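You operate a simulated robot arm through the tools that you are given. There is no shell and no other tool. Be economical: measure what you need, move in short steps, check, and stop when the job is done.

You run a simulated two-armed robot. Do the job below in one go: nothing can be reset, and whatever is moved stays where it is left.

JOB
Take the dusting brush and leave it on the table head. Take the big jar on the table foot and put it away on the table head. Put the green pad on top of the tasting board. Put the seed bag on the flat blank. Shut the seam flap. The order is free. Set down upright: big jar, green pad.
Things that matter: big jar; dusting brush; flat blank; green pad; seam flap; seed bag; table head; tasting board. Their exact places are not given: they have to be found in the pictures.

It is judged by the outcome, as a careful person would: the job done as asked, and still so three seconds after it is handed in. It fails if anything else is knocked over, pushed out of place, dropped, spilled or broken.

ROBOT AND FRAMES
Two 7-joint arms with two-finger parallel grippers on one trunk, on a base that drives. Base frame: it is fixed to the floor where the robot stands at the start and does not move with it; the origin is under the middle of the robot, x ahead of it, y to its left, z up; the surface under the hand at the start is at about z = 0.75. Lengths are in m, angles in rad, forces in N, time in s.
The left shoulder is at the start at [0.07, 0.177, 1.045], the right one opposite. With the tool pointing down near the work surface each hand reaches from about 0.3 to 0.74 m from the robot's upright axis, wherever it stands, measured 20 degrees to its own side. Places, roughly: big jar (9x9x10 cm) [0.4, -0.2, 0.8]; dusting brush (5x5x13 cm) [0.6, -0.2, 0.8]; flat blank (20x15x1 cm) [-2.4, 0.1, 0.8]; green pad (10x6x10 cm) [1.4, -2, 0.8]; seam flap [-2.6, 0.5, 1]; seed bag [1.75, -2.25, 1.25]; table head [2.7, 0, 0.8]; tasting board (21x11x5 cm) [0.5, 0.1, 0.8]. Payload 3.43 kg a hand.
Tool frame (each hand has its own): the origin (TCP) lies between the finger pads and is the grasp point; the fingertips stand 0.03 m ahead of it; z points along the fingers, y is the line along which they close. The gripper opens to 0.094 m. The fingers are 0.028 m wide and 0.01 m thick; the gripper's body (0.05 by 0.096 m) begins 0.055 m behind the TCP.
Orientation is that of the tool frame in the base frame, as [roll, pitch, yaw] about the fixed x, y, z axes, in that order (R = Rz(yaw) Ry(pitch) Rx(roll)). With the fingers straight down and closing along the base's y, the tool's x points along the base's -x, its y along +y and its z along -z.

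CONTROLS
- The arms move only by the tool jog_arm. It takes "left_steps", "right_steps" or both (then of equal length, played together; a hand with none holds still); each is a list of rows, each a list of 3 entries, a list of its own where there are three numbers: the finger opening in cm, from 0 to 9.4, then the shift along the tool's x, y, z in units of 50 mm (1.0 is 50 mm), then the turn, a rotation vector about the tool's x, y, z in units of 6 degrees (1.0 is 6 degrees). In form: [[hand, [tx, ty, tz], [wx, wy, wz]], ...]. A call has 1 to 20 rows; each row shifts and turns the commanded pose from where the row before left it, along the tool's axes as they then stand. A call with a number of a shift or a turn outside -1 to 1 is refused whole. A row lasts 0.2 s, in which the tool goes at most 0.05 m and 0.15 rad; a call with a longer step from one row to the next is refused whole, and so is a gripper value outside its range. A pose out of reach is approached as far as the arm can. The call stops where the force on the tool passes 40 N (or 10 N more than at its start, if that is more) or the arm is blocked; 0.2 s more then pass. Each finger travels about 0.153 m/s and halts on what it meets, pressing with about 35 N; the grip force reading is that of the motor and also rises with nothing between the fingers. The clock runs only during rows and for 0.2 s after the last one: add rows that do not move to give the fingers time. The reply holds the time, the measured pose of the TCP, the force on the tool along the base axes, the opening and the grip force, in the units named above and with some noise, with the torque about the TCP (base axes, N m) and any sound that the robot's microphone picked up.
- Cameras (640 x 400 px; columns grow to the right, rows downward): "scene" is now at [0.1237, -0.0282, 1.3442]; the picture's right is [-0.35, -0.94, -0.00], its down [-0.70, 0.26, -0.67] and it looks along [0.62, -0.24, -0.74] (base axes); focal length 256 px, centre (320, 200). "left" rides on the left gripper at [0.076, -0.014, -0.102] in its tool frame; the picture's right is [0.18, 0.98, 0.00], its down [-0.75, 0.14, -0.64] and it looks along [-0.63, 0.12, 0.77] (tool axes); focal length 243 px, centre (320, 200). "right" rides on the right gripper at [0.076, 0.014, -0.103] in its tool frame; the picture's right is [-0.18, 0.98, 0.00], its down [-0.75, -0.14, -0.64] and it looks along [-0.63, -0.12, 0.77] (tool axes); focal length 243 px, centre (320, 200).
- snapshot(camera): a new picture of that camera. It takes no simulated time.
- slide_trunk(by): slides the trunk up (or, below 0, down) by that many m; the arms and the scene camera ride with it, the base frame stays. It gives what a move gives, with no picture.
- base_move(legs): drives the robot by 1 to 6 legs, each [ahead, turn to the left] in m and rad, along the robot's own axes; the way and the turn of a leg run together, so that a leg with both is an arc; at most 1.5 m and 3.142 rad a leg. The arms and the cameras ride along, it lands a little off, and it stops where it bumps. It gives what a move gives.
- head_to(pan, tilt): turns the head with the scene camera to pan (to the left, within 1.501 rad either way) and tilt (down, from -0.506 to 1.204), counted from straight ahead of the robot. It gives what a move gives.
- point_at(camera, pixels): for up to 12 pixels [column, row] of the newest picture of that camera ("zoom" is the newest enlarged one), the place [x, y, z] in the base frame of the surface seen there, good to about 0.003 m. It takes no simulated time.
- enlarge(camera, box): a new picture of the part [left, top, right, bottom] of that camera's present view, enlarged. It takes no simulated time.
- job_done(): hands the job in; it is judged then, once.

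Go step by step. Measure first, check grasps and placings, and put right what went wrong. The budget is 110 turns and 100 pictures, counting those below and the enlarged ones. Unless the task says otherwise, let go and move clear before handing in, and close with one line.

The tools are called after "Emit:" as a command line: name --argument value ..., lists and objects as JSON in quotes. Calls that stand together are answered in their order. jog_arm: Moves the arms, as the interface text tells. Its arguments: {"type":"object","properties":{"left_steps":{"type":"array","items":{"type":"array"}},"right_steps":{"type":"array","items":{"type":"array"}}},"required":[]} The other tools are called the same way: slide_trunk (by) slides the trunk up or down; base_move (legs) drives the base; head_to (pan, tilt) turns the head that bears the scene camera; snapshot (camera) takes a picture; point_at (camera, pixels) gives the place of the surface under pixels of a picture; enlarge (camera, box) takes an enlarged picture of a part of a camera's view; job_done () hands the job in.

At the start:

```text
time_s: 0.0
left_tcp_pos: [0.5187, 0.101, 1.1017]
left_tcp_rot: [-3.141, 0.0, -3.141]
left_ft_force: [-0.2, -0.2, 0.2]
left_wrist_torque: [0.0, 0.02, 0.01]
left_width: 0.0938
left_finger_force: 0.0
right_tcp_pos: [0.369, -0.288, 1.0861]
right_tcp_rot: [-3.142, 0.002, -3.139]
right_ft_force: [0.6, -0.5, -0.4]
right_wrist_torque: [0.0, 0.01, 0.0]
right_width: 0.0938
right_finger_force: 0.1
trunk travel left (down, up): [-0.625, 0.215]
robot x, y, heading: [0.0028, 0.0003, 0.003]
head pan, tilt: [-0.363, 0.84]
```

scene: 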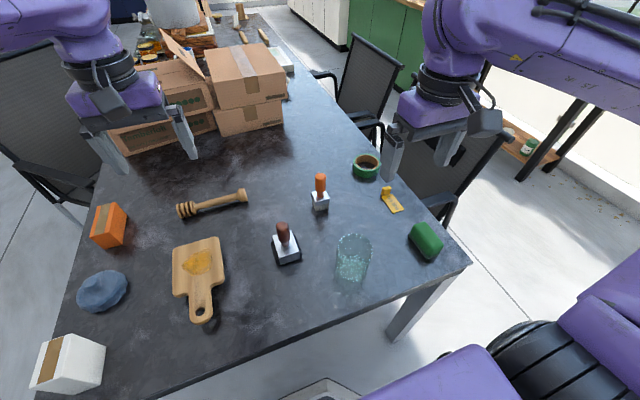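
right: 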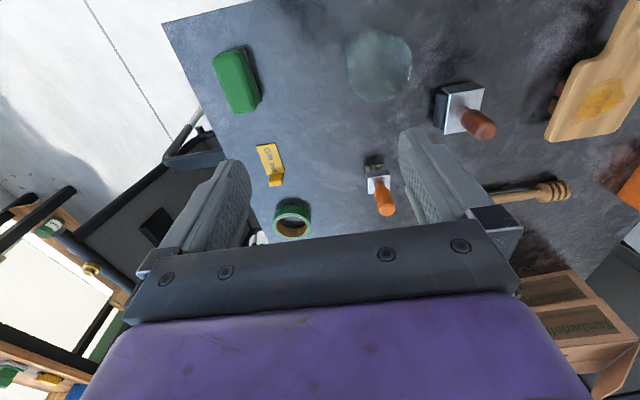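
left: 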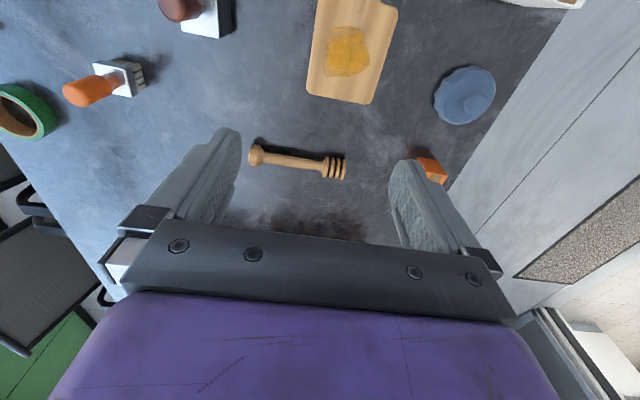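

The scene picture shows the glass jar near (352,258), an orange-handled brush near (320,190), a dark-handled one near (286,243), and the board near (198,275). I'll measure these and enlarge the view.

Emit:
point_at --camera "scene" --pixels '[[352, 258], [355, 240], [320, 180], [320, 202], [283, 230], [288, 250], [198, 262], [215, 260], [425, 240], [200, 290], [185, 270], [350, 300]]'

Emit:
enlarge --camera "scene" --box '[160, 140, 480, 340]'

Emit:
head_to --pan 0 --tilt 0.3

Emit:
snapshot --camera "scene"

```text
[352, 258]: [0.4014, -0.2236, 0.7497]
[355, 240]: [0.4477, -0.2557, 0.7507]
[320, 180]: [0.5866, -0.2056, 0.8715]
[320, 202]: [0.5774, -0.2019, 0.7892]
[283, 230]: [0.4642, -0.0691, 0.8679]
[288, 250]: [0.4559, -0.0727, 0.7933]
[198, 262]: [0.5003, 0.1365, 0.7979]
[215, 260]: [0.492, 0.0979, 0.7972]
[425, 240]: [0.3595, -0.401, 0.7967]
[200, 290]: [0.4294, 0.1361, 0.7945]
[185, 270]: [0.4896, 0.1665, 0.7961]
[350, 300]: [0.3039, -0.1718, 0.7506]
```

```text
2.00 times, centred on (320, 240) of scene
```

zoom: 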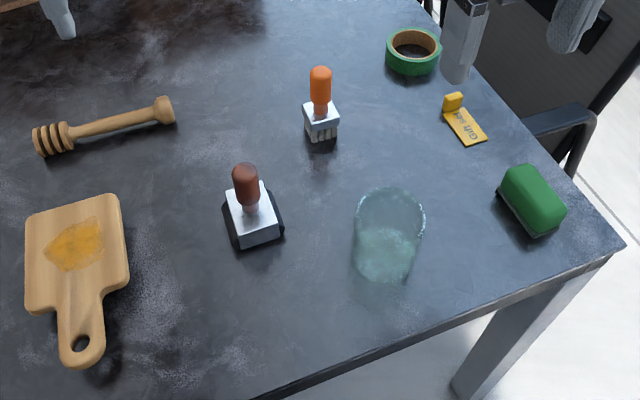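

```text
time_s: 1.0
left_tcp_pos: [0.5202, 0.1021, 1.1002]
left_tcp_rot: [-3.14, -0.001, 3.141]
left_ft_force: [-0.4, -0.6, 0.8]
left_wrist_torque: [-0.02, -0.04, 0.0]
left_width: 0.0941
left_finger_force: 0.1
right_tcp_pos: [0.3696, -0.2873, 1.0861]
right_tcp_rot: [3.141, 0.001, -3.14]
right_ft_force: [-0.1, 0.7, 0.8]
right_wrist_torque: [-0.03, 0.0, 0.02]
right_width: 0.0938
right_finger_force: 0.1
trunk travel left (down, up): [-0.625, 0.215]
robot x, y, heading: [-0.0008, -0.0027, 0.002]
head pan, tilt: [0.0, 0.3]
```

```text
95 pictures are left
```

scene: 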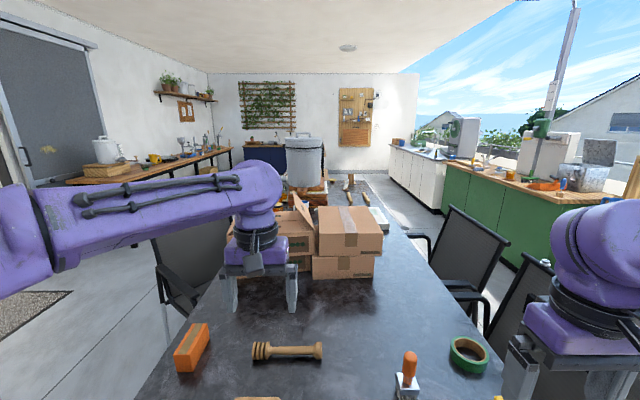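

The brush stands at about (0.58,-0.20). The jar is clear glass, so depth readings pass through it. I'll enlarge the hand camera's view of it and look around the room.

Emit:
enlarge --camera "right" --box '[280, 0, 480, 125]'

Emit:
head_to --pan -1.1 --tilt 0.3

Emit:
snapshot --camera "scene"

Emit:
head_to --pan 1.1 --tilt 0.3

Emit:
snapshot --camera "scene"

Emit:
head_to --pan -0.36 --tilt 0.9

```text
3.20 times, centred on (380, 62) of right
```

zoom: 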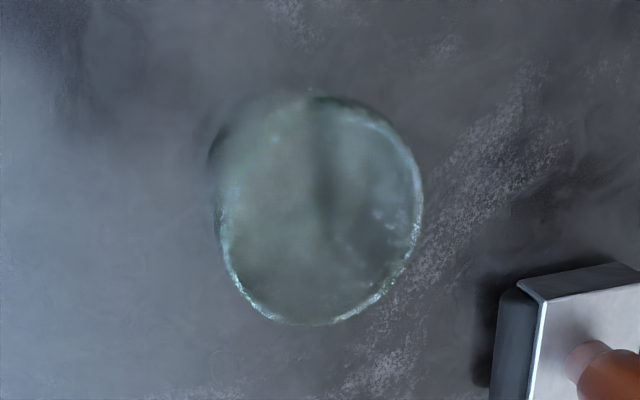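

```text
time_s: 2.3
left_tcp_pos: [0.5186, 0.1016, 1.0998]
left_tcp_rot: [-3.14, 0.001, 3.141]
left_ft_force: [0.5, 0.9, -0.3]
left_wrist_torque: [-0.01, 0.0, 0.01]
left_width: 0.0937
left_finger_force: 0.1
right_tcp_pos: [0.3687, -0.2876, 1.0854]
right_tcp_rot: [3.14, 0.002, -3.14]
right_ft_force: [0.0, 0.3, 0.1]
right_wrist_torque: [0.01, 0.01, -0.02]
right_width: 0.0938
right_finger_force: 0.0
trunk travel left (down, up): [-0.625, 0.215]
robot x, y, heading: [0.003, -0.0005, -0.003]
head pan, tilt: [-1.1, 0.3]
```

```text
93 pictures are left
```

scene: 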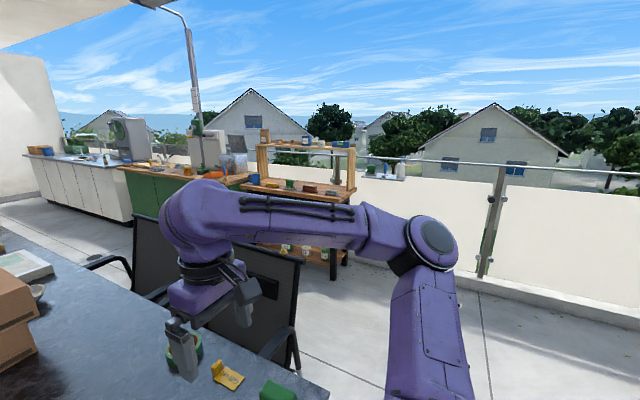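

```text
time_s: 4.4
left_tcp_pos: [0.518, 0.1008, 1.0999]
left_tcp_rot: [3.141, 0.0, -3.141]
left_ft_force: [0.8, 0.7, 0.4]
left_wrist_torque: [-0.01, 0.02, 0.03]
left_width: 0.0939
left_finger_force: 0.0
right_tcp_pos: [0.3692, -0.288, 1.0879]
right_tcp_rot: [-3.141, 0.002, -3.139]
right_ft_force: [0.4, -0.4, -0.4]
right_wrist_torque: [0.0, 0.01, -0.03]
right_width: 0.094
right_finger_force: 0.0
trunk travel left (down, up): [-0.625, 0.215]
robot x, y, heading: [0.0018, -0.0052, 0.003]
head pan, tilt: [1.1, 0.3]
```

```text
92 pictures are left
```

scene: 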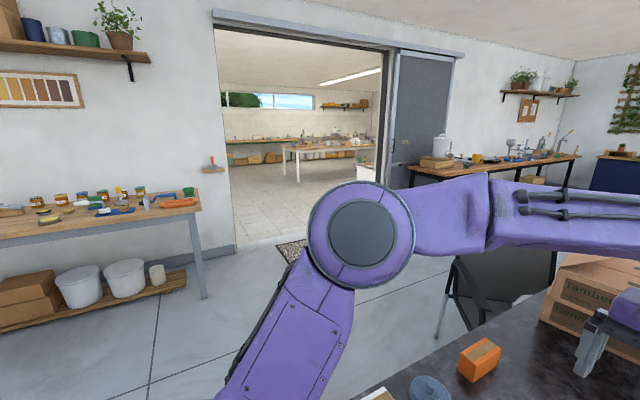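

```text
time_s: 5.9
left_tcp_pos: [0.5181, 0.1009, 1.1004]
left_tcp_rot: [-3.141, 0.0, -3.14]
left_ft_force: [0.0, -0.7, -0.3]
left_wrist_torque: [-0.01, 0.04, -0.02]
left_width: 0.0939
left_finger_force: 0.0
right_tcp_pos: [0.3688, -0.2881, 1.0866]
right_tcp_rot: [-3.141, 0.001, -3.141]
right_ft_force: [-0.5, 0.6, -0.3]
right_wrist_torque: [0.0, 0.02, 0.03]
right_width: 0.0938
right_finger_force: 0.0
trunk travel left (down, up): [-0.625, 0.215]
robot x, y, heading: [0.0006, -0.0006, -0.004]
head pan, tilt: [-0.36, 0.901]
```

The rim and mid-body work out at about 8–9 cm across, centred near (0.38,-0.21). I'll move the left hand above the brush and back the right hand off a little to make room.

Emit:
jog_arm --left_steps '[[9.4, [-0.177, -0.869, 0.286], [0, 0, 0]], [9.4, [-0.177, -0.869, 0.286], [0, 0, 0]], [9.4, [-0.177, -0.869, 0.286], [0, 0, 0]], [9.4, [-0.177, -0.869, 0.286], [0, 0, 0]], [9.4, [-0.177, -0.869, 0.286], [0, 0, 0]], [9.4, [-0.177, -0.869, 0.286], [0, 0, 0]], [9.4, [-0.177, -0.869, 0.286], [0, 0, 0]]]' --right_steps '[[9.4, [0.2, -0.7, -0.3], [0, 0, 0]], [9.4, [0.2, -0.7, -0.3], [0, 0, 0]], [9.4, [0.2, -0.7, -0.3], [0, 0, 0]], [9.4, [0, 0, 0], [0, 0, 0]], [9.4, [0, 0, 0], [0, 0, 0]], [9.4, [0, 0, 0], [0, 0, 0]], [9.4, [0, 0, 0], [0, 0, 0]]]'

Emit:
snapshot --camera "left"

Emit:
snapshot --camera "scene"

```text
time_s: 7.5
left_tcp_pos: [0.5512, -0.1117, 1.0022]
left_tcp_rot: [-3.141, 0.0, 3.14]
left_ft_force: [-1.0, -0.2, -0.9]
left_wrist_torque: [0.01, -0.01, 0.03]
left_width: 0.0941
left_finger_force: 0.1
left hand out of reach, approached as far as the arm can: row 5, 6, 7
right_tcp_pos: [0.3619, -0.3776, 1.1251]
right_tcp_rot: [-3.14, 0.002, -3.14]
right_ft_force: [-0.5, -0.5, -0.1]
right_wrist_torque: [0.02, 0.01, -0.02]
right_width: 0.0938
right_finger_force: 0.0
right hand out of reach, approached as far as the arm can: row 3
trunk travel left (down, up): [-0.625, 0.215]
robot x, y, heading: [0.0, 0.0008, -0.003]
head pan, tilt: [-0.36, 0.901]
```

```text
91 pictures are left
```

left: 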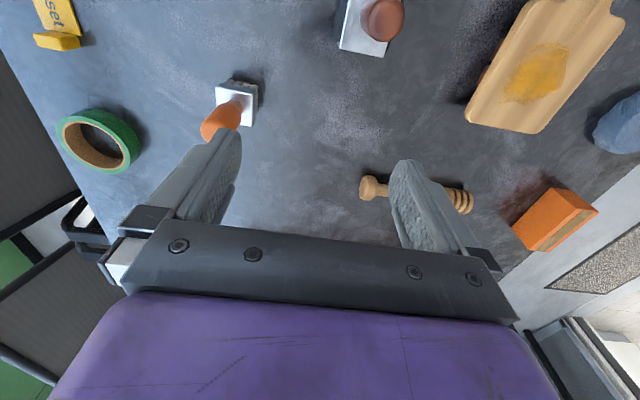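

```text
90 pictures are left
```

scene: 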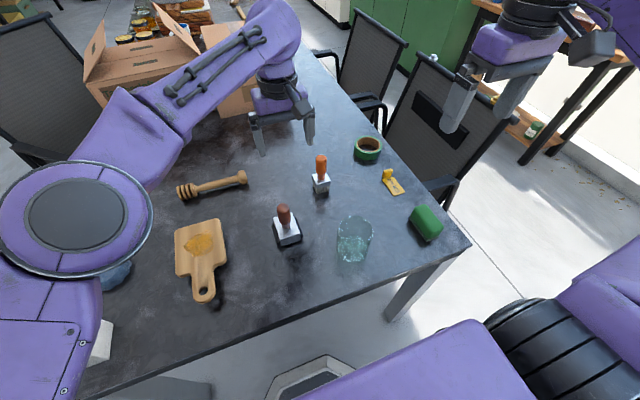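

The left hand can't reach y = -0.2 from this heading. I'll turn the base right by 0.4 rad so that both targets are in reach.

Emit:
base_move --legs '[[0, -0.4]]'

Emit:
head_to --pan 0.1 --tilt 0.95

Emit:
snapshot --camera "left"

Emit:
snapshot --camera "scene"

```text
time_s: 9.1
left_tcp_pos: [0.4636, -0.3177, 1.0018]
left_tcp_rot: [3.141, 0.001, 2.734]
left_ft_force: [0.0, -0.2, 0.6]
left_wrist_torque: [0.02, 0.0, -0.01]
left_width: 0.094
left_finger_force: 0.1
right_tcp_pos: [0.1822, -0.4901, 1.1245]
right_tcp_rot: [3.139, 0.001, 2.735]
right_ft_force: [0.1, 0.1, -0.1]
right_wrist_torque: [0.02, -0.01, 0.01]
right_width: 0.094
right_finger_force: 0.0
trunk travel left (down, up): [-0.625, 0.215]
robot x, y, heading: [0.0017, 0.0002, -0.406]
head pan, tilt: [-0.36, 0.901]
```

```text
time_s: 10.1
left_tcp_pos: [0.4633, -0.3187, 1.0016]
left_tcp_rot: [3.141, 0.0, 2.735]
left_ft_force: [-0.2, -0.2, 0.0]
left_wrist_torque: [-0.01, 0.0, 0.0]
left_width: 0.0939
left_finger_force: 0.0
right_tcp_pos: [0.1835, -0.4906, 1.124]
right_tcp_rot: [-3.141, 0.002, 2.734]
right_ft_force: [0.3, -0.2, 0.4]
right_wrist_torque: [0.01, 0.01, 0.03]
right_width: 0.094
right_finger_force: 0.1
trunk travel left (down, up): [-0.625, 0.215]
robot x, y, heading: [-0.0008, -0.0001, -0.407]
head pan, tilt: [0.099, 0.949]
```

```text
89 pictures are left
```

left: 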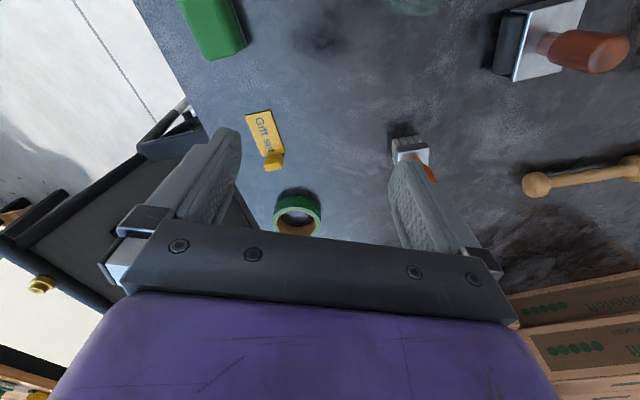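

```text
88 pictures are left
```

scene: 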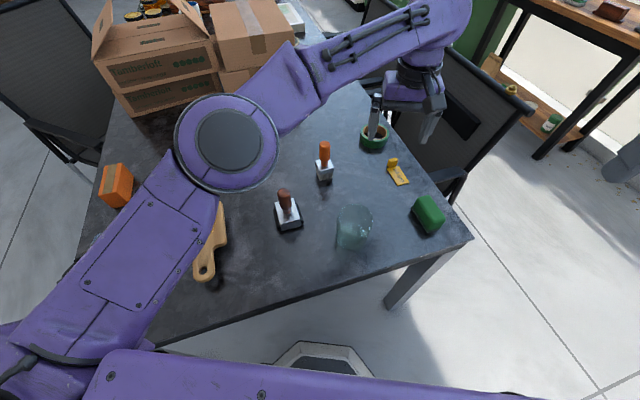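

The brush handle is at about (324,152) in the scene picture and nothing hides it. I'll measure it from several pixels.

Emit:
point_at --camera "scene" --pixels '[[324, 143], [324, 147], [324, 152], [321, 152], [327, 152], [324, 157], [324, 165], [318, 170], [332, 170], [324, 178], [318, 163], [330, 162]]'

Emit:
enlarge --camera "scene" --box '[284, 130, 364, 180]'

```text
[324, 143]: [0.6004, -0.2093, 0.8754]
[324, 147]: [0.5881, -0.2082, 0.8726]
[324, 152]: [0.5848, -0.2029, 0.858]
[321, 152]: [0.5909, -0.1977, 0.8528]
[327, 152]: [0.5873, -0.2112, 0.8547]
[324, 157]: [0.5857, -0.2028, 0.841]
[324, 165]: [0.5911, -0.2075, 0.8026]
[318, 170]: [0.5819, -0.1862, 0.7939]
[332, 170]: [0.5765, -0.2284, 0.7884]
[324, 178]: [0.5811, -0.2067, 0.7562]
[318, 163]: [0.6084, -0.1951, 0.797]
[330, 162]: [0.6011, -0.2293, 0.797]
```

```text
8.00 times, centred on (324, 155) of scene
```

zoom: 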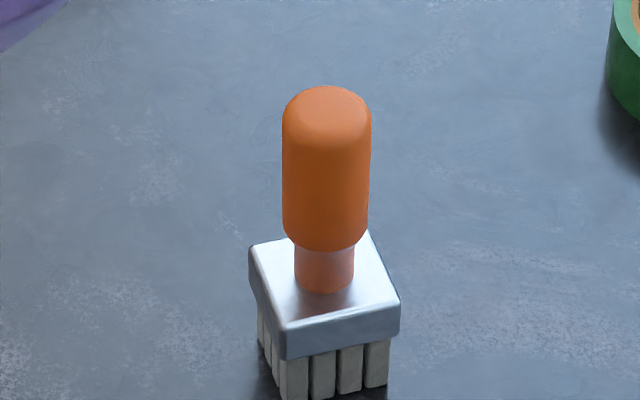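

The handle axis is at about (0.597,-0.208), with its top at z 0.876 and a radius of about 1.2 cm. I'll move the left hand over it and check.

Emit:
jog_arm --left_steps '[[9.4, [-0.395, 0.773, 0], [0, 0, 0]], [9.4, [-0.395, 0.773, 0], [0, 0, 0]], [9.4, [-0.395, 0.773, 0], [0, 0, 0]], [9.4, [-0.395, 0.773, 0], [0, 0, 0]], [9.4, [0, 0, 0], [0, 0, 0]]]'

Emit:
snapshot --camera "left"

```text
time_s: 11.2
left_tcp_pos: [0.5981, -0.211, 1.0034]
left_tcp_rot: [3.138, 0.002, 2.735]
left_ft_force: [0.2, 0.7, -0.2]
left_wrist_torque: [0.04, 0.0, -0.02]
left_width: 0.094
left_finger_force: 0.1
right_tcp_pos: [0.1815, -0.4911, 1.1242]
right_tcp_rot: [3.14, 0.007, 2.735]
right_ft_force: [0.1, -0.3, -0.2]
right_wrist_torque: [0.02, -0.01, -0.02]
right_width: 0.094
right_finger_force: 0.1
trunk travel left (down, up): [-0.625, 0.215]
robot x, y, heading: [0.0032, -0.0002, -0.408]
head pan, tilt: [0.099, 0.949]
```

```text
86 pictures are left
```

left: 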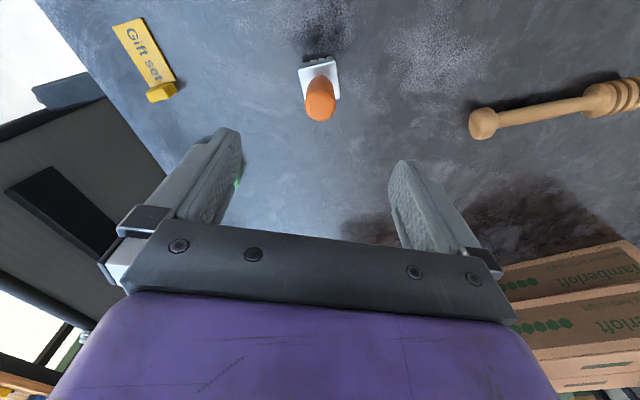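

The handle is centred between the fingers, near (320,100). I'll descend, grip and lift.

Emit:
jog_arm --left_steps '[[9.4, [0, 0, 0.763], [0, 0, 0]], [9.4, [0, 0, 0.763], [0, 0, 0]], [9.4, [0, 0, 0.763], [0, 0, 0]], [9.4, [0, 0, 0.763], [0, 0, 0]], [9.4, [0, 0, 0], [0, 0, 0]], [0, [0, 0, 0], [0, 0, 0]], [0, [0, 0, 0], [0, 0, 0]], [0, [0, 0, 0], [0, 0, 0]], [0, [0, 0, 0], [0, 0, 0]], [0, [0, 0, -0.4], [0, 0, 0]], [0, [0, 0, -0.8], [0, 0, 0]], [0, [0, 0, -0.8], [0, 0, 0]], [0, [0, 0, -0.8], [0, 0, 0]]]'

Emit:
snapshot --camera "left"

```text
time_s: 14.1
left_tcp_pos: [0.5986, -0.2088, 0.9918]
left_tcp_rot: [3.141, 0.001, 2.734]
left_ft_force: [0.8, 0.1, -0.4]
left_wrist_torque: [0.0, 0.01, -0.02]
left_width: 0.0271
left_finger_force: 34.7
right_tcp_pos: [0.1816, -0.4902, 1.1246]
right_tcp_rot: [-3.141, 0.004, 2.733]
right_ft_force: [0.0, -0.8, -0.8]
right_wrist_torque: [0.01, 0.01, 0.0]
right_width: 0.0941
right_finger_force: 0.1
trunk travel left (down, up): [-0.625, 0.215]
robot x, y, heading: [-0.0009, -0.0033, -0.407]
head pan, tilt: [0.099, 0.949]
```

```text
85 pictures are left
```

left: 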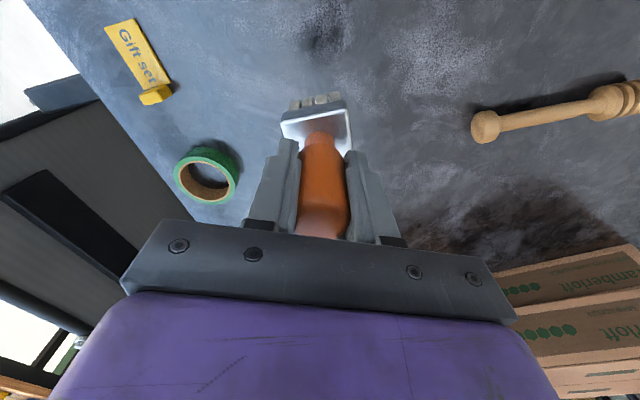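

The brush is held, with a width of 2.7 cm. I'll move the left hand up and aside and bring the right hand above the jar.

Emit:
jog_arm --left_steps '[[0, [0.1, 0.25, -0.25], [0, 0, 0]], [0, [0.1, 0.25, -0.25], [0, 0, 0]], [0, [0.1, 0.25, -0.25], [0, 0, 0]], [0, [0.1, 0.25, -0.25], [0, 0, 0]], [0, [0.1, 0.25, -0.25], [0, 0, 0]], [0, [0.1, 0.25, -0.25], [0, 0, 0]], [0, [0.1, 0.25, -0.25], [0, 0, 0]], [0, [0.1, 0.25, -0.25], [0, 0, 0]], [0, [0, 0, 0], [0, 0, 0]]]' --right_steps '[[9.4, [-0.186, 0.841, 0.3875], [0, 0, 0]], [9.4, [-0.186, 0.841, 0.3875], [0, 0, 0]], [9.4, [-0.186, 0.841, 0.3875], [0, 0, 0]], [9.4, [-0.186, 0.841, 0.3875], [0, 0, 0]], [9.4, [-0.186, 0.841, 0.3875], [0, 0, 0]], [9.4, [-0.186, 0.841, 0.3875], [0, 0, 0]], [9.4, [-0.186, 0.841, 0.3875], [0, 0, 0]], [9.4, [-0.186, 0.841, 0.3875], [0, 0, 0]], [9.4, [0, 0, 0], [0, 0, 0]]]'

Emit:
snapshot --camera "right"

Emit:
snapshot --camera "scene"

```text
time_s: 16.1
left_tcp_pos: [0.5984, -0.1003, 1.0899]
left_tcp_rot: [3.139, 0.001, 2.733]
left_ft_force: [-0.3, -0.4, -0.7]
left_wrist_torque: [0.04, -0.01, -0.02]
left_width: 0.027
left_finger_force: 34.7
right_tcp_pos: [0.3822, -0.2121, 0.969]
right_tcp_rot: [3.139, 0.003, 2.736]
right_ft_force: [-0.5, -1.2, -0.9]
right_wrist_torque: [0.02, -0.05, 0.03]
right_width: 0.0939
right_finger_force: 0.1
trunk travel left (down, up): [-0.625, 0.215]
robot x, y, heading: [-0.0002, -0.0022, -0.412]
head pan, tilt: [0.099, 0.949]
```

```text
84 pictures are left
```

right: 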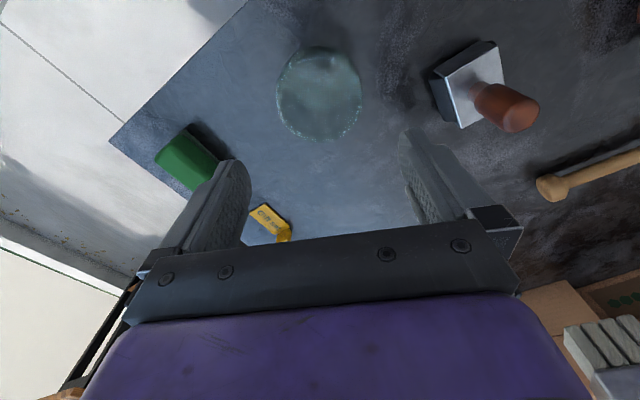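

```text
83 pictures are left
```

scene: 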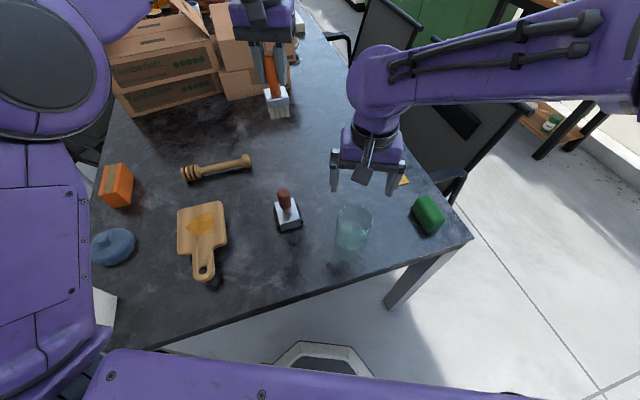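

The jar outline in the right picture spans about (276–362, 47–140). I'll enlarge it in both cameras to fix the rim.

Emit:
enlarge --camera "right" --box '[240, 30, 400, 155]'

Emit:
enlarge --camera "scene" --box '[304, 180, 400, 280]'

Emit:
point_at --camera "scene" --pixels '[[337, 215], [372, 212], [355, 203], [350, 250], [352, 252], [340, 245], [354, 225]]'

```text
3.20 times, centred on (320, 92) of right
```

zoom: 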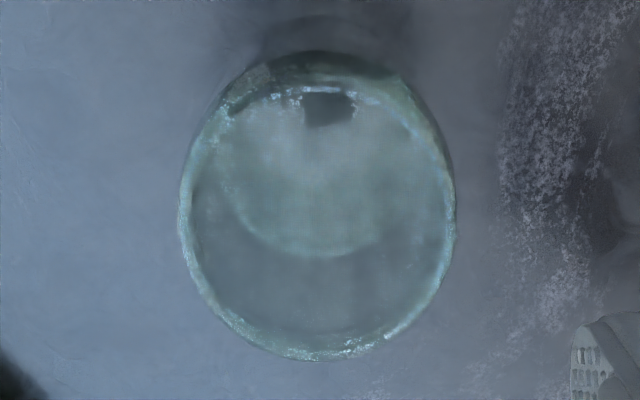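

```text
4.00 times, centred on (352, 230) of scene
```

zoom: 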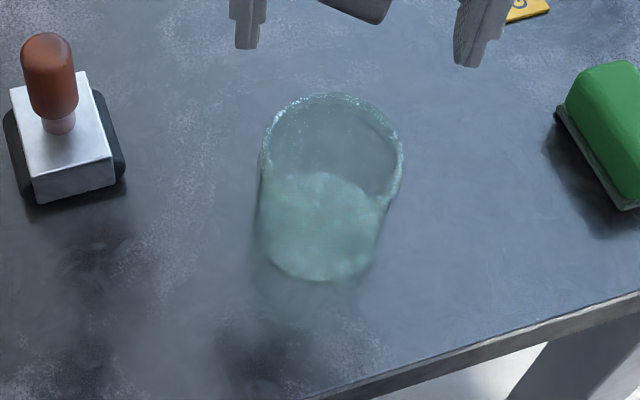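

```text
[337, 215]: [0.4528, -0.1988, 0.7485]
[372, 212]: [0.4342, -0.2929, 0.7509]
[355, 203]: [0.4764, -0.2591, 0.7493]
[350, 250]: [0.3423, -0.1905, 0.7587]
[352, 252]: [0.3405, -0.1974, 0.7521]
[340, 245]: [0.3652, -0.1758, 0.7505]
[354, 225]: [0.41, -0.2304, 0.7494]
```

The jar is an open tumbler with its rim about 8 cm across. Both views put its axis at about (0.376,-0.208). I'll correct by 8 mm and go to just above the rim.

Emit:
jog_arm --right_steps '[[9.4, [0.156, 0.02, 0.5], [0, 0, 0]], [9.4, [0, 0, 0.5], [0, 0, 0]], [9.4, [0, 0, 0.44], [0, 0, 0]], [9.4, [0, 0, 0], [0, 0, 0]]]'

Emit:
snapshot --camera "right"

Emit:
enlarge --camera "scene" --box '[304, 170, 400, 270]'

```text
time_s: 17.1
left_tcp_pos: [0.6004, -0.1003, 1.0905]
left_tcp_rot: [3.141, -0.001, 2.734]
left_ft_force: [0.5, -0.5, -1.4]
left_wrist_torque: [0.04, -0.03, -0.03]
left_width: 0.027
left_finger_force: 35.1
right_tcp_pos: [0.3778, -0.2062, 0.8974]
right_tcp_rot: [3.141, 0.002, 2.734]
right_ft_force: [-0.5, 0.7, 0.3]
right_wrist_torque: [-0.04, 0.0, 0.01]
right_width: 0.0941
right_finger_force: 0.0
trunk travel left (down, up): [-0.625, 0.215]
robot x, y, heading: [-0.0007, -0.0009, -0.408]
head pan, tilt: [0.099, 0.949]
```

```text
80 pictures are left
```

right: 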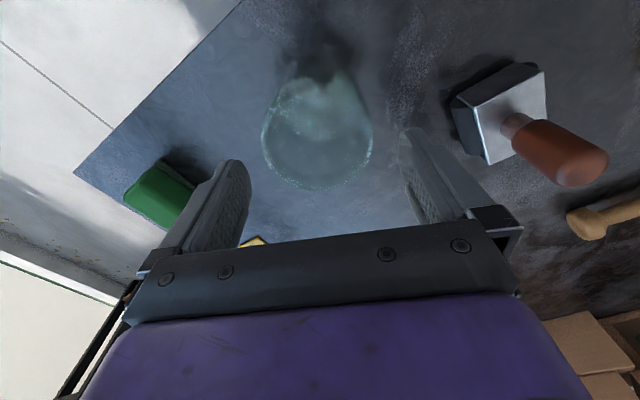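

```text
4.00 times, centred on (352, 220) of scene
```

zoom: 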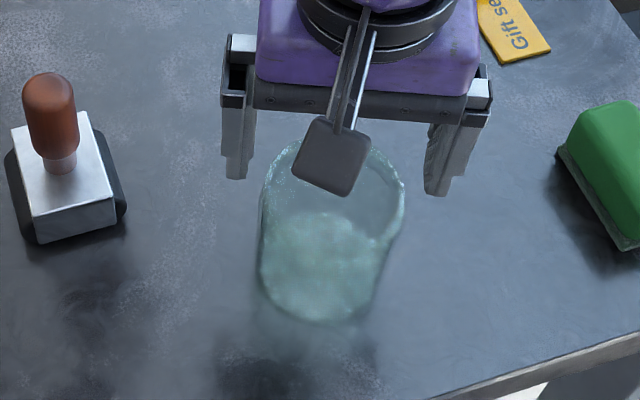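

The rim is centred between the fingers at about column 317, with clearance on both sides. I'll shift slightly, descend around the glass and close gently.

Emit:
jog_arm --right_steps '[[9.4, [0.06, -0.03, 0.3], [0, 0, 0]], [9.4, [0, 0, 0.3], [0, 0, 0]], [9.4, [0, 0, 0.3], [0, 0, 0]], [9.4, [0, 0, 0.3], [0, 0, 0]], [9.4, [0, 0, 0.3], [0, 0, 0]], [9.4, [0, 0, 0.2], [0, 0, 0]], [9.4, [0, 0, 0], [0, 0, 0]]]'

Emit:
snapshot --camera "right"

Emit:
enlarge --camera "scene" --box '[304, 170, 400, 270]'

```text
time_s: 18.6
left_tcp_pos: [0.5994, -0.1012, 1.0902]
left_tcp_rot: [-3.14, 0.001, 2.733]
left_ft_force: [0.5, -0.3, -1.4]
left_wrist_torque: [0.0, 0.01, 0.02]
left_width: 0.0268
left_finger_force: 34.5
right_tcp_pos: [0.3755, -0.2072, 0.8132]
right_tcp_rot: [3.141, 0.002, 2.735]
right_ft_force: [0.5, 0.2, 0.4]
right_wrist_torque: [-0.01, 0.0, -0.01]
right_width: 0.0939
right_finger_force: 0.0
trunk travel left (down, up): [-0.625, 0.215]
robot x, y, heading: [-0.0028, 0.0017, -0.407]
head pan, tilt: [0.099, 0.949]
```

```text
78 pictures are left
```

right: 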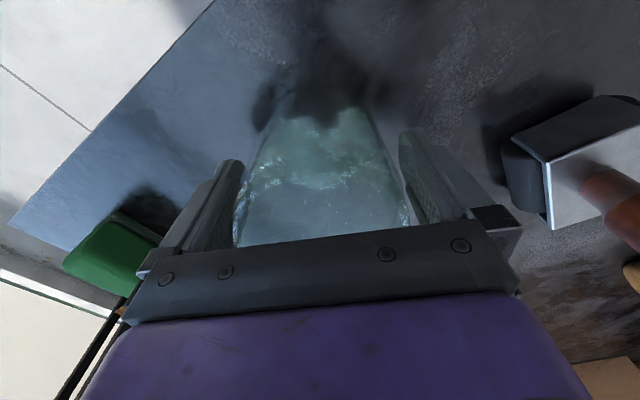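

```text
4.00 times, centred on (352, 220) of scene
```

zoom: 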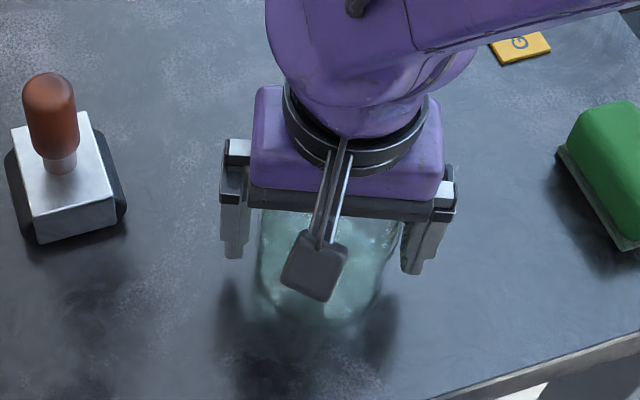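

The fingers straddle the glass without contact. I'll close on it and lift a little.

Emit:
jog_arm --right_steps '[[8.6, [0, 0, 0], [0, 0, 0]], [8.0, [0, 0, 0], [0, 0, 0]], [7.4, [0, 0, 0], [0, 0, 0]], [6.8, [0, 0, 0], [0, 0, 0]], [6.0, [0, 0, 0], [0, 0, 0]], [6.0, [0, 0, -0.1], [0, 0, 0]], [6.0, [0, 0, -0.3], [0, 0, 0]], [6.0, [0, 0, -0.6], [0, 0, 0]], [6.0, [0, 0, -0.6], [0, 0, 0]], [6.0, [0, 0, 0], [0, 0, 0]]]'

Emit:
snapshot --camera "scene"

```text
time_s: 20.9
left_tcp_pos: [0.6006, -0.101, 1.0892]
left_tcp_rot: [-3.141, 0.0, 2.732]
left_ft_force: [0.9, -0.1, -1.5]
left_wrist_torque: [0.03, -0.01, 0.01]
left_width: 0.027
left_finger_force: 35.5
right_tcp_pos: [0.3734, -0.207, 0.8913]
right_tcp_rot: [3.141, 0.001, 2.734]
right_ft_force: [0.1, 0.2, -1.7]
right_wrist_torque: [0.01, 0.0, -0.01]
right_width: 0.0864
right_finger_force: 34.2
trunk travel left (down, up): [-0.625, 0.215]
robot x, y, heading: [0.0009, -0.0003, -0.409]
head pan, tilt: [0.099, 0.949]
```

```text
76 pictures are left
```

scene: 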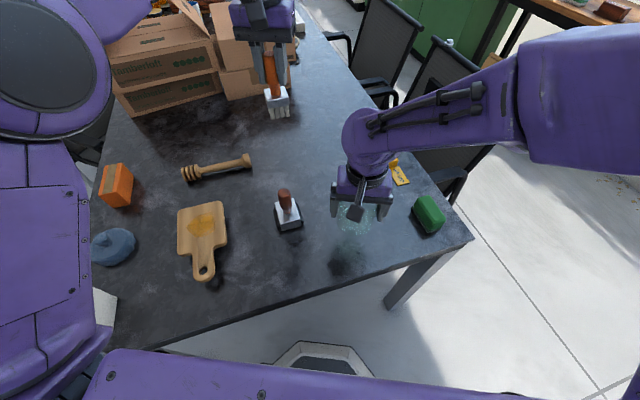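

The jar is held (8.6 cm) and off the table. I'll tuck both hands in and up for the drive, then survey the route with the head.

Emit:
jog_arm --left_steps '[[0, [0.567, 0.167, -0.2], [0, 0, 0]], [0, [0.567, 0.167, -0.2], [0, 0, 0]], [0, [0.567, 0.167, -0.2], [0, 0, 0]], [0, [0.567, 0.167, -0.2], [0, 0, 0]], [0, [0.567, 0.167, -0.2], [0, 0, 0]], [0, [0.567, 0.167, -0.2], [0, 0, 0]]]' --right_steps '[[6, [0.1, -0.567, -0.667], [0, 0, 0]], [6, [0.1, -0.567, -0.667], [0, 0, 0]], [6, [0.1, -0.567, -0.667], [0, 0, 0]], [6, [0.1, -0.567, -0.667], [0, 0, 0]], [6, [0.1, -0.567, -0.667], [0, 0, 0]], [6, [0.1, -0.567, -0.667], [0, 0, 0]]]'

Emit:
head_to --pan -0.3 --tilt 0.35

Emit:
snapshot --camera "scene"

Emit:
head_to --pan 0.9 --tilt 0.35

Emit:
snapshot --camera "scene"

```text
time_s: 22.2
left_tcp_pos: [0.4637, 0.0119, 1.1526]
left_tcp_rot: [3.14, 0.003, 2.735]
left_ft_force: [-0.1, 0.2, -0.6]
left_wrist_torque: [0.05, -0.02, -0.01]
left_width: 0.027
left_finger_force: 34.9
right_tcp_pos: [0.279, -0.3523, 1.0947]
right_tcp_rot: [3.14, 0.001, 2.735]
right_ft_force: [-1.0, 0.0, -2.0]
right_wrist_torque: [0.0, 0.02, 0.01]
right_width: 0.0865
right_finger_force: 34.8
trunk travel left (down, up): [-0.625, 0.215]
robot x, y, heading: [0.0002, -0.0013, -0.409]
head pan, tilt: [0.099, 0.949]
```

```text
time_s: 23.2
left_tcp_pos: [0.4663, 0.013, 1.1509]
left_tcp_rot: [3.141, 0.001, 2.735]
left_ft_force: [-0.1, -0.1, -1.1]
left_wrist_torque: [0.01, 0.0, 0.04]
left_width: 0.0268
left_finger_force: 35.0
right_tcp_pos: [0.2792, -0.3505, 1.0931]
right_tcp_rot: [-3.141, 0.002, 2.734]
right_ft_force: [-1.0, 0.2, -2.5]
right_wrist_torque: [0.01, 0.02, 0.04]
right_width: 0.0859
right_finger_force: 35.3
trunk travel left (down, up): [-0.625, 0.215]
robot x, y, heading: [0.0005, 0.003, -0.406]
head pan, tilt: [-0.3, 0.351]
```

```text
75 pictures are left
```

scene: 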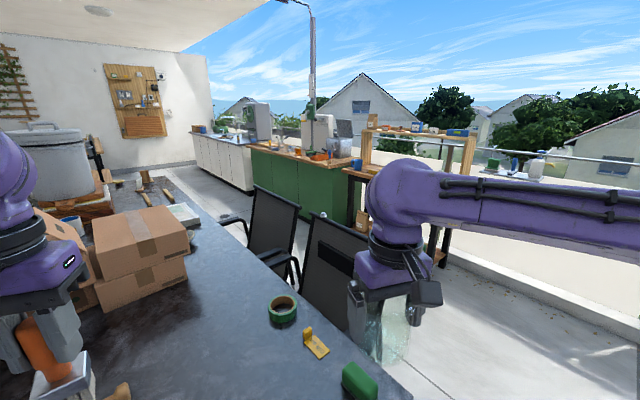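

```text
time_s: 24.6
left_tcp_pos: [0.4655, 0.0126, 1.1503]
left_tcp_rot: [3.141, -0.001, 2.731]
left_ft_force: [-0.2, 0.0, -0.6]
left_wrist_torque: [-0.02, -0.02, 0.0]
left_width: 0.0268
left_finger_force: 35.8
right_tcp_pos: [0.2798, -0.3507, 1.0939]
right_tcp_rot: [3.141, 0.001, 2.734]
right_ft_force: [0.2, -0.9, -2.2]
right_wrist_torque: [-0.02, 0.0, -0.01]
right_width: 0.0865
right_finger_force: 35.0
trunk travel left (down, up): [-0.625, 0.215]
robot x, y, heading: [-0.0033, -0.0032, -0.404]
head pan, tilt: [0.901, 0.351]
```

```text
74 pictures are left
```

scene: 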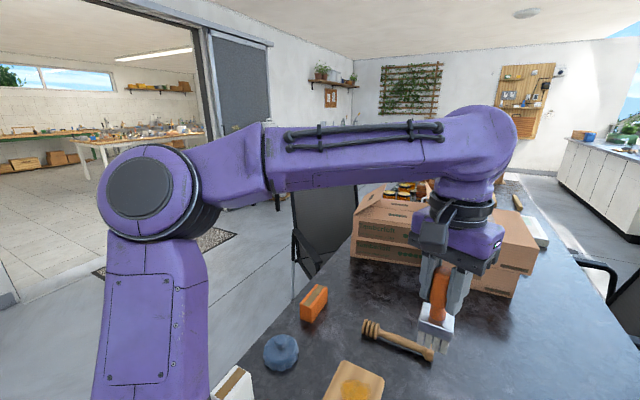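

Both routes along the table need measuring. I'll sample the left side here and then the right side.

Emit:
point_at --camera "scene" --pixels '[[297, 235], [335, 205], [270, 290], [240, 320], [215, 215], [265, 240], [230, 250], [360, 250], [520, 200], [150, 270], [590, 265], [545, 175]]'

Emit:
head_to --pan -0.4 --tilt 0.35

Emit:
snapshot --camera "scene"

Emit:
point_at --camera "scene" --pixels '[[258, 215], [275, 200], [328, 230], [355, 310], [340, 215], [215, 190], [295, 220], [395, 215], [370, 250], [470, 290], [185, 180], [410, 130]]'

```text
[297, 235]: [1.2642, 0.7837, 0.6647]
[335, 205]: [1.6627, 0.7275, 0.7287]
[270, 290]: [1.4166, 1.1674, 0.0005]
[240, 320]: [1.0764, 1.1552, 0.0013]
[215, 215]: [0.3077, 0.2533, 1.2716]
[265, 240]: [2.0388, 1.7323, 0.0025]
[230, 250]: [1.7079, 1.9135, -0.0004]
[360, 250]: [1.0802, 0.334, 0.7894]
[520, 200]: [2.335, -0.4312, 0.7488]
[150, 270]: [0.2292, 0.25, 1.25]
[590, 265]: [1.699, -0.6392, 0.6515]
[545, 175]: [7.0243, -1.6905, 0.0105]
```

```text
time_s: 26.1
left_tcp_pos: [0.4661, 0.0126, 1.1509]
left_tcp_rot: [-3.141, -0.001, 2.736]
left_ft_force: [0.4, -0.3, -0.9]
left_wrist_torque: [0.01, -0.02, -0.03]
left_width: 0.027
left_finger_force: 34.9
right_tcp_pos: [0.2809, -0.3497, 1.0935]
right_tcp_rot: [-3.141, 0.001, 2.734]
right_ft_force: [0.4, -0.4, -2.1]
right_wrist_torque: [0.0, 0.02, 0.02]
right_width: 0.0862
right_finger_force: 34.9
trunk travel left (down, up): [-0.625, 0.215]
robot x, y, heading: [-0.0008, 0.0031, -0.4]
head pan, tilt: [-0.4, 0.351]
```

```text
73 pictures are left
```

scene: 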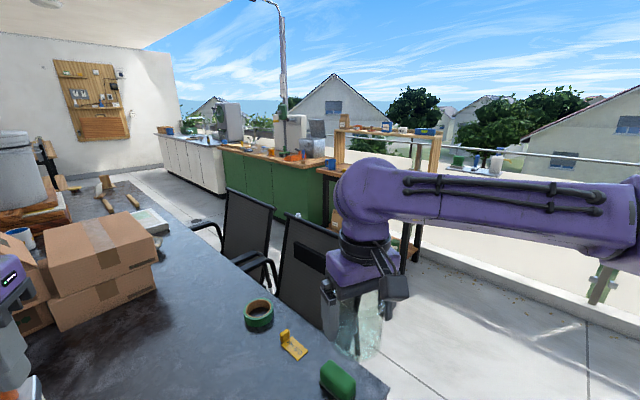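

```text
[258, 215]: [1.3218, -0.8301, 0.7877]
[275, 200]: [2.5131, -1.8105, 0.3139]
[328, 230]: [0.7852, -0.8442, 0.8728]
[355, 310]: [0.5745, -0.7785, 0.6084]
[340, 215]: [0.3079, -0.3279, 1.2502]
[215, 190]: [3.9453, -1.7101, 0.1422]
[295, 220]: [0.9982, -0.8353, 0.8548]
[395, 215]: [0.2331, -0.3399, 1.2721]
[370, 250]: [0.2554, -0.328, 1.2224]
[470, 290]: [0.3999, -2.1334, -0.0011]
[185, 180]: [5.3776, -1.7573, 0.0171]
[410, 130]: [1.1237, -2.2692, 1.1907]
```

The left side looks more open: the chair back is at y≈0.78 and the floor is free to about y 1.9. I'll turn to face +y and look at that corridor.

Emit:
base_move --legs '[[0, 1.97]]'

Emit:
head_to --pan -0.6 --tilt 0.4

Emit:
snapshot --camera "scene"

```text
time_s: 31.3
left_tcp_pos: [-0.1951, 0.422, 1.1518]
left_tcp_rot: [-3.14, 0.0, -1.57]
left_ft_force: [0.9, 0.5, -1.2]
left_wrist_torque: [-0.02, -0.02, 0.02]
left_width: 0.027
left_finger_force: 35.6
right_tcp_pos: [0.2108, 0.3966, 1.0937]
right_tcp_rot: [3.141, 0.001, -1.57]
right_ft_force: [0.1, -0.2, -2.6]
right_wrist_torque: [-0.01, 0.0, -0.03]
right_width: 0.0864
right_finger_force: 35.5
trunk travel left (down, up): [-0.625, 0.215]
robot x, y, heading: [-0.0002, 0.0059, 1.575]
head pan, tilt: [-0.4, 0.351]
```

```text
time_s: 32.0
left_tcp_pos: [-0.1947, 0.4218, 1.1522]
left_tcp_rot: [-3.141, 0.0, -1.571]
left_ft_force: [-0.1, -0.5, 0.0]
left_wrist_torque: [-0.02, 0.01, 0.01]
left_width: 0.0268
left_finger_force: 34.9
right_tcp_pos: [0.2107, 0.3968, 1.0936]
right_tcp_rot: [-3.142, 0.001, -1.573]
right_ft_force: [0.1, -0.7, -2.7]
right_wrist_torque: [-0.03, -0.01, -0.02]
right_width: 0.0864
right_finger_force: 35.0
trunk travel left (down, up): [-0.625, 0.215]
robot x, y, heading: [0.0021, -0.0018, 1.567]
head pan, tilt: [-0.6, 0.4]
```

```text
72 pictures are left
```

scene: 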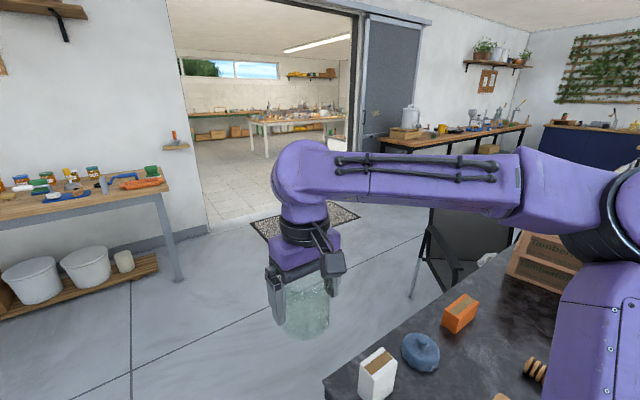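

Emit:
point_at --camera "scene" --pixels '[[180, 280], [160, 195], [205, 230], [250, 230], [355, 215], [380, 150], [430, 150], [500, 135], [415, 290], [440, 235], [400, 230], [325, 380]]'

```text
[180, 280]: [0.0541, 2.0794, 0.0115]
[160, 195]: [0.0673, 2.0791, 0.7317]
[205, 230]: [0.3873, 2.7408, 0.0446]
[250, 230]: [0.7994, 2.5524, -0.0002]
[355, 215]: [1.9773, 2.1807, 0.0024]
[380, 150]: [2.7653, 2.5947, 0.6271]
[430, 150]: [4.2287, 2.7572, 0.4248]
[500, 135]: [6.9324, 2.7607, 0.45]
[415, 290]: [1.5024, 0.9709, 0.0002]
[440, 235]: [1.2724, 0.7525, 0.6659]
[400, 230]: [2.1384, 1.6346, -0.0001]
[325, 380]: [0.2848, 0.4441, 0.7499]
```

The left corridor is clear from y≈1.0 to 2.5. I'll drive to y 1.45, turn to +x and look ahead.

Emit:
base_move --legs '[[1.45, 0], [0, -1.57], [0.8, 0]]'

Emit:
head_to --pan -0.5 --tilt 0.45

Emit:
snapshot --camera "scene"

```text
time_s: 35.1
left_tcp_pos: [-0.1672, 0.8036, 1.1529]
left_tcp_rot: [3.128, 0.007, -1.628]
left_ft_force: [0.8, 1.2, -1.4]
left_wrist_torque: [-0.03, 0.02, 0.03]
left_width: 0.027
left_finger_force: 35.5
right_tcp_pos: [0.2358, 0.7562, 1.093]
right_tcp_rot: [3.133, 0.004, -1.618]
right_ft_force: [0.8, -0.1, -2.7]
right_wrist_torque: [-0.03, 0.05, -0.02]
right_width: 0.0856
right_finger_force: 34.8
trunk travel left (down, up): [-0.625, 0.215]
robot x, y, heading: [-0.0065, 0.3738, 1.407]
head pan, tilt: [-0.6, 0.4]
stopped in leg 1: the robot was blocked; the commanded pose is now the measured one
```

```text
time_s: 35.8
left_tcp_pos: [-0.176, 0.8041, 1.1514]
left_tcp_rot: [3.135, 0.007, -1.627]
left_ft_force: [-0.8, -0.6, -0.8]
left_wrist_torque: [-0.05, 0.02, 0.01]
left_width: 0.0267
left_finger_force: 35.0
right_tcp_pos: [0.2289, 0.7574, 1.0952]
right_tcp_rot: [3.139, 0.005, -1.621]
right_ft_force: [-0.6, -0.1, -1.5]
right_wrist_torque: [-0.01, -0.02, -0.01]
right_width: 0.0855
right_finger_force: 35.0
trunk travel left (down, up): [-0.625, 0.215]
robot x, y, heading: [-0.0062, 0.3746, 1.41]
head pan, tilt: [-0.499, 0.45]
```

```text
71 pictures are left
```

scene: 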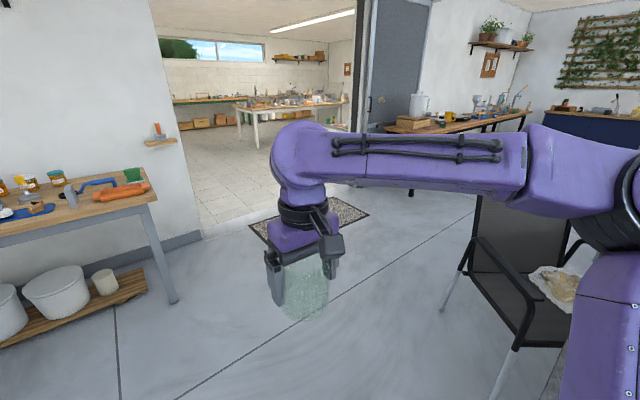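

The base was blocked after 0.37 m, probably by the table leg. I'll look down to the right to see.

Emit:
head_to --pan -1.2 --tilt 1.1

Emit:
snapshot --camera "scene"

Emit:
head_to --pan 0.6 --tilt 0.9

Emit:
snapshot --camera "scene"

```text
time_s: 36.8
left_tcp_pos: [-0.1726, 0.804, 1.1518]
left_tcp_rot: [3.133, 0.005, -1.627]
left_ft_force: [-0.1, -0.7, -0.7]
left_wrist_torque: [0.0, -0.01, 0.03]
left_width: 0.027
left_finger_force: 35.6
right_tcp_pos: [0.2289, 0.7569, 1.0943]
right_tcp_rot: [3.137, 0.004, -1.619]
right_ft_force: [0.0, -0.7, -2.6]
right_wrist_torque: [-0.02, -0.01, -0.03]
right_width: 0.0856
right_finger_force: 35.4
trunk travel left (down, up): [-0.625, 0.215]
robot x, y, heading: [-0.0076, 0.369, 1.411]
head pan, tilt: [-1.201, 1.1]
```

```text
70 pictures are left
```

scene: 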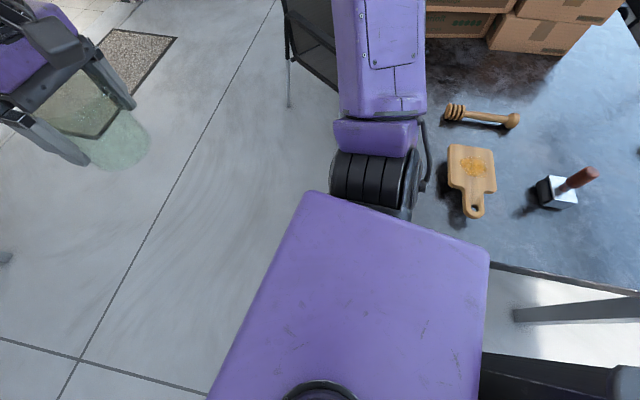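

```text
time_s: 38.6
left_tcp_pos: [-0.1728, 0.8042, 1.1523]
left_tcp_rot: [3.132, 0.007, -1.626]
left_ft_force: [0.5, 0.2, -1.2]
left_wrist_torque: [-0.03, -0.01, 0.02]
left_width: 0.0268
left_finger_force: 34.9
right_tcp_pos: [0.2298, 0.7569, 1.0939]
right_tcp_rot: [3.138, 0.005, -1.618]
right_ft_force: [1.0, 0.6, -3.5]
right_wrist_torque: [0.03, 0.03, 0.01]
right_width: 0.0855
right_finger_force: 34.6
trunk travel left (down, up): [-0.625, 0.215]
robot x, y, heading: [-0.0043, 0.3745, 1.409]
head pan, tilt: [0.6, 0.901]
```

```text
69 pictures are left
```

scene: 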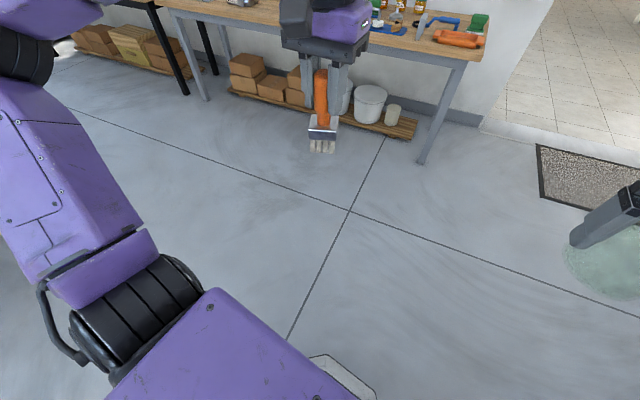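

The base's right front probably met the table leg. I'll back off, swing out away from the table, and check that the table items are undisturbed.

Emit:
base_move --legs '[[-0.35, 0]]'

Emit:
base_move --legs '[[0, 0.85], [0.65, 0], [0, -1.1]]'

Emit:
head_to --pan -1.1 --tilt 0.75

Emit:
snapshot --camera "scene"

```text
time_s: 40.9
left_tcp_pos: [-0.227, 0.4625, 1.1522]
left_tcp_rot: [3.13, 0.006, -1.631]
left_ft_force: [0.6, 0.4, -0.4]
left_wrist_torque: [0.02, 0.02, -0.03]
left_width: 0.0269
left_finger_force: 35.0
right_tcp_pos: [0.1753, 0.4149, 1.0941]
right_tcp_rot: [3.137, 0.004, -1.621]
right_ft_force: [0.0, 0.0, -2.3]
right_wrist_torque: [0.0, 0.01, 0.02]
right_width: 0.0855
right_finger_force: 34.8
trunk travel left (down, up): [-0.625, 0.215]
robot x, y, heading: [-0.0589, 0.033, 1.405]
head pan, tilt: [0.6, 0.901]
```

```text
time_s: 49.4
left_tcp_pos: [-0.5323, 0.9923, 1.1524]
left_tcp_rot: [3.133, 0.006, -1.867]
left_ft_force: [0.0, -0.6, 0.1]
left_wrist_torque: [0.01, -0.03, 0.0]
left_width: 0.0271
left_finger_force: 34.6
right_tcp_pos: [-0.1533, 0.8507, 1.0945]
right_tcp_rot: [3.135, 0.005, -1.858]
right_ft_force: [-0.1, -0.3, -2.0]
right_wrist_torque: [-0.01, 0.0, 0.01]
right_width: 0.0853
right_finger_force: 35.2
trunk travel left (down, up): [-0.625, 0.215]
robot x, y, heading: [-0.4751, 0.5309, 1.174]
head pan, tilt: [0.6, 0.901]
```

```text
time_s: 51.1
left_tcp_pos: [-0.5338, 0.9908, 1.153]
left_tcp_rot: [3.133, 0.007, -1.866]
left_ft_force: [0.0, 0.7, -0.9]
left_wrist_torque: [0.0, 0.0, -0.03]
left_width: 0.0271
left_finger_force: 35.0
right_tcp_pos: [-0.1535, 0.8514, 1.0946]
right_tcp_rot: [3.137, 0.006, -1.856]
right_ft_force: [-0.5, 0.0, -1.8]
right_wrist_torque: [0.01, 0.01, 0.0]
right_width: 0.0855
right_finger_force: 34.9
trunk travel left (down, up): [-0.625, 0.215]
robot x, y, heading: [-0.4773, 0.5347, 1.175]
head pan, tilt: [-1.1, 0.75]
```

```text
68 pictures are left
```

scene: 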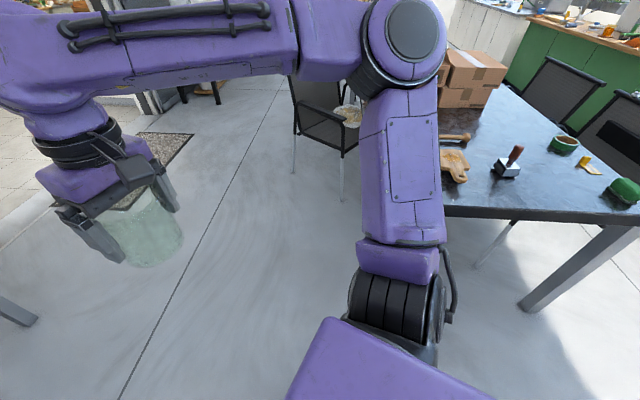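

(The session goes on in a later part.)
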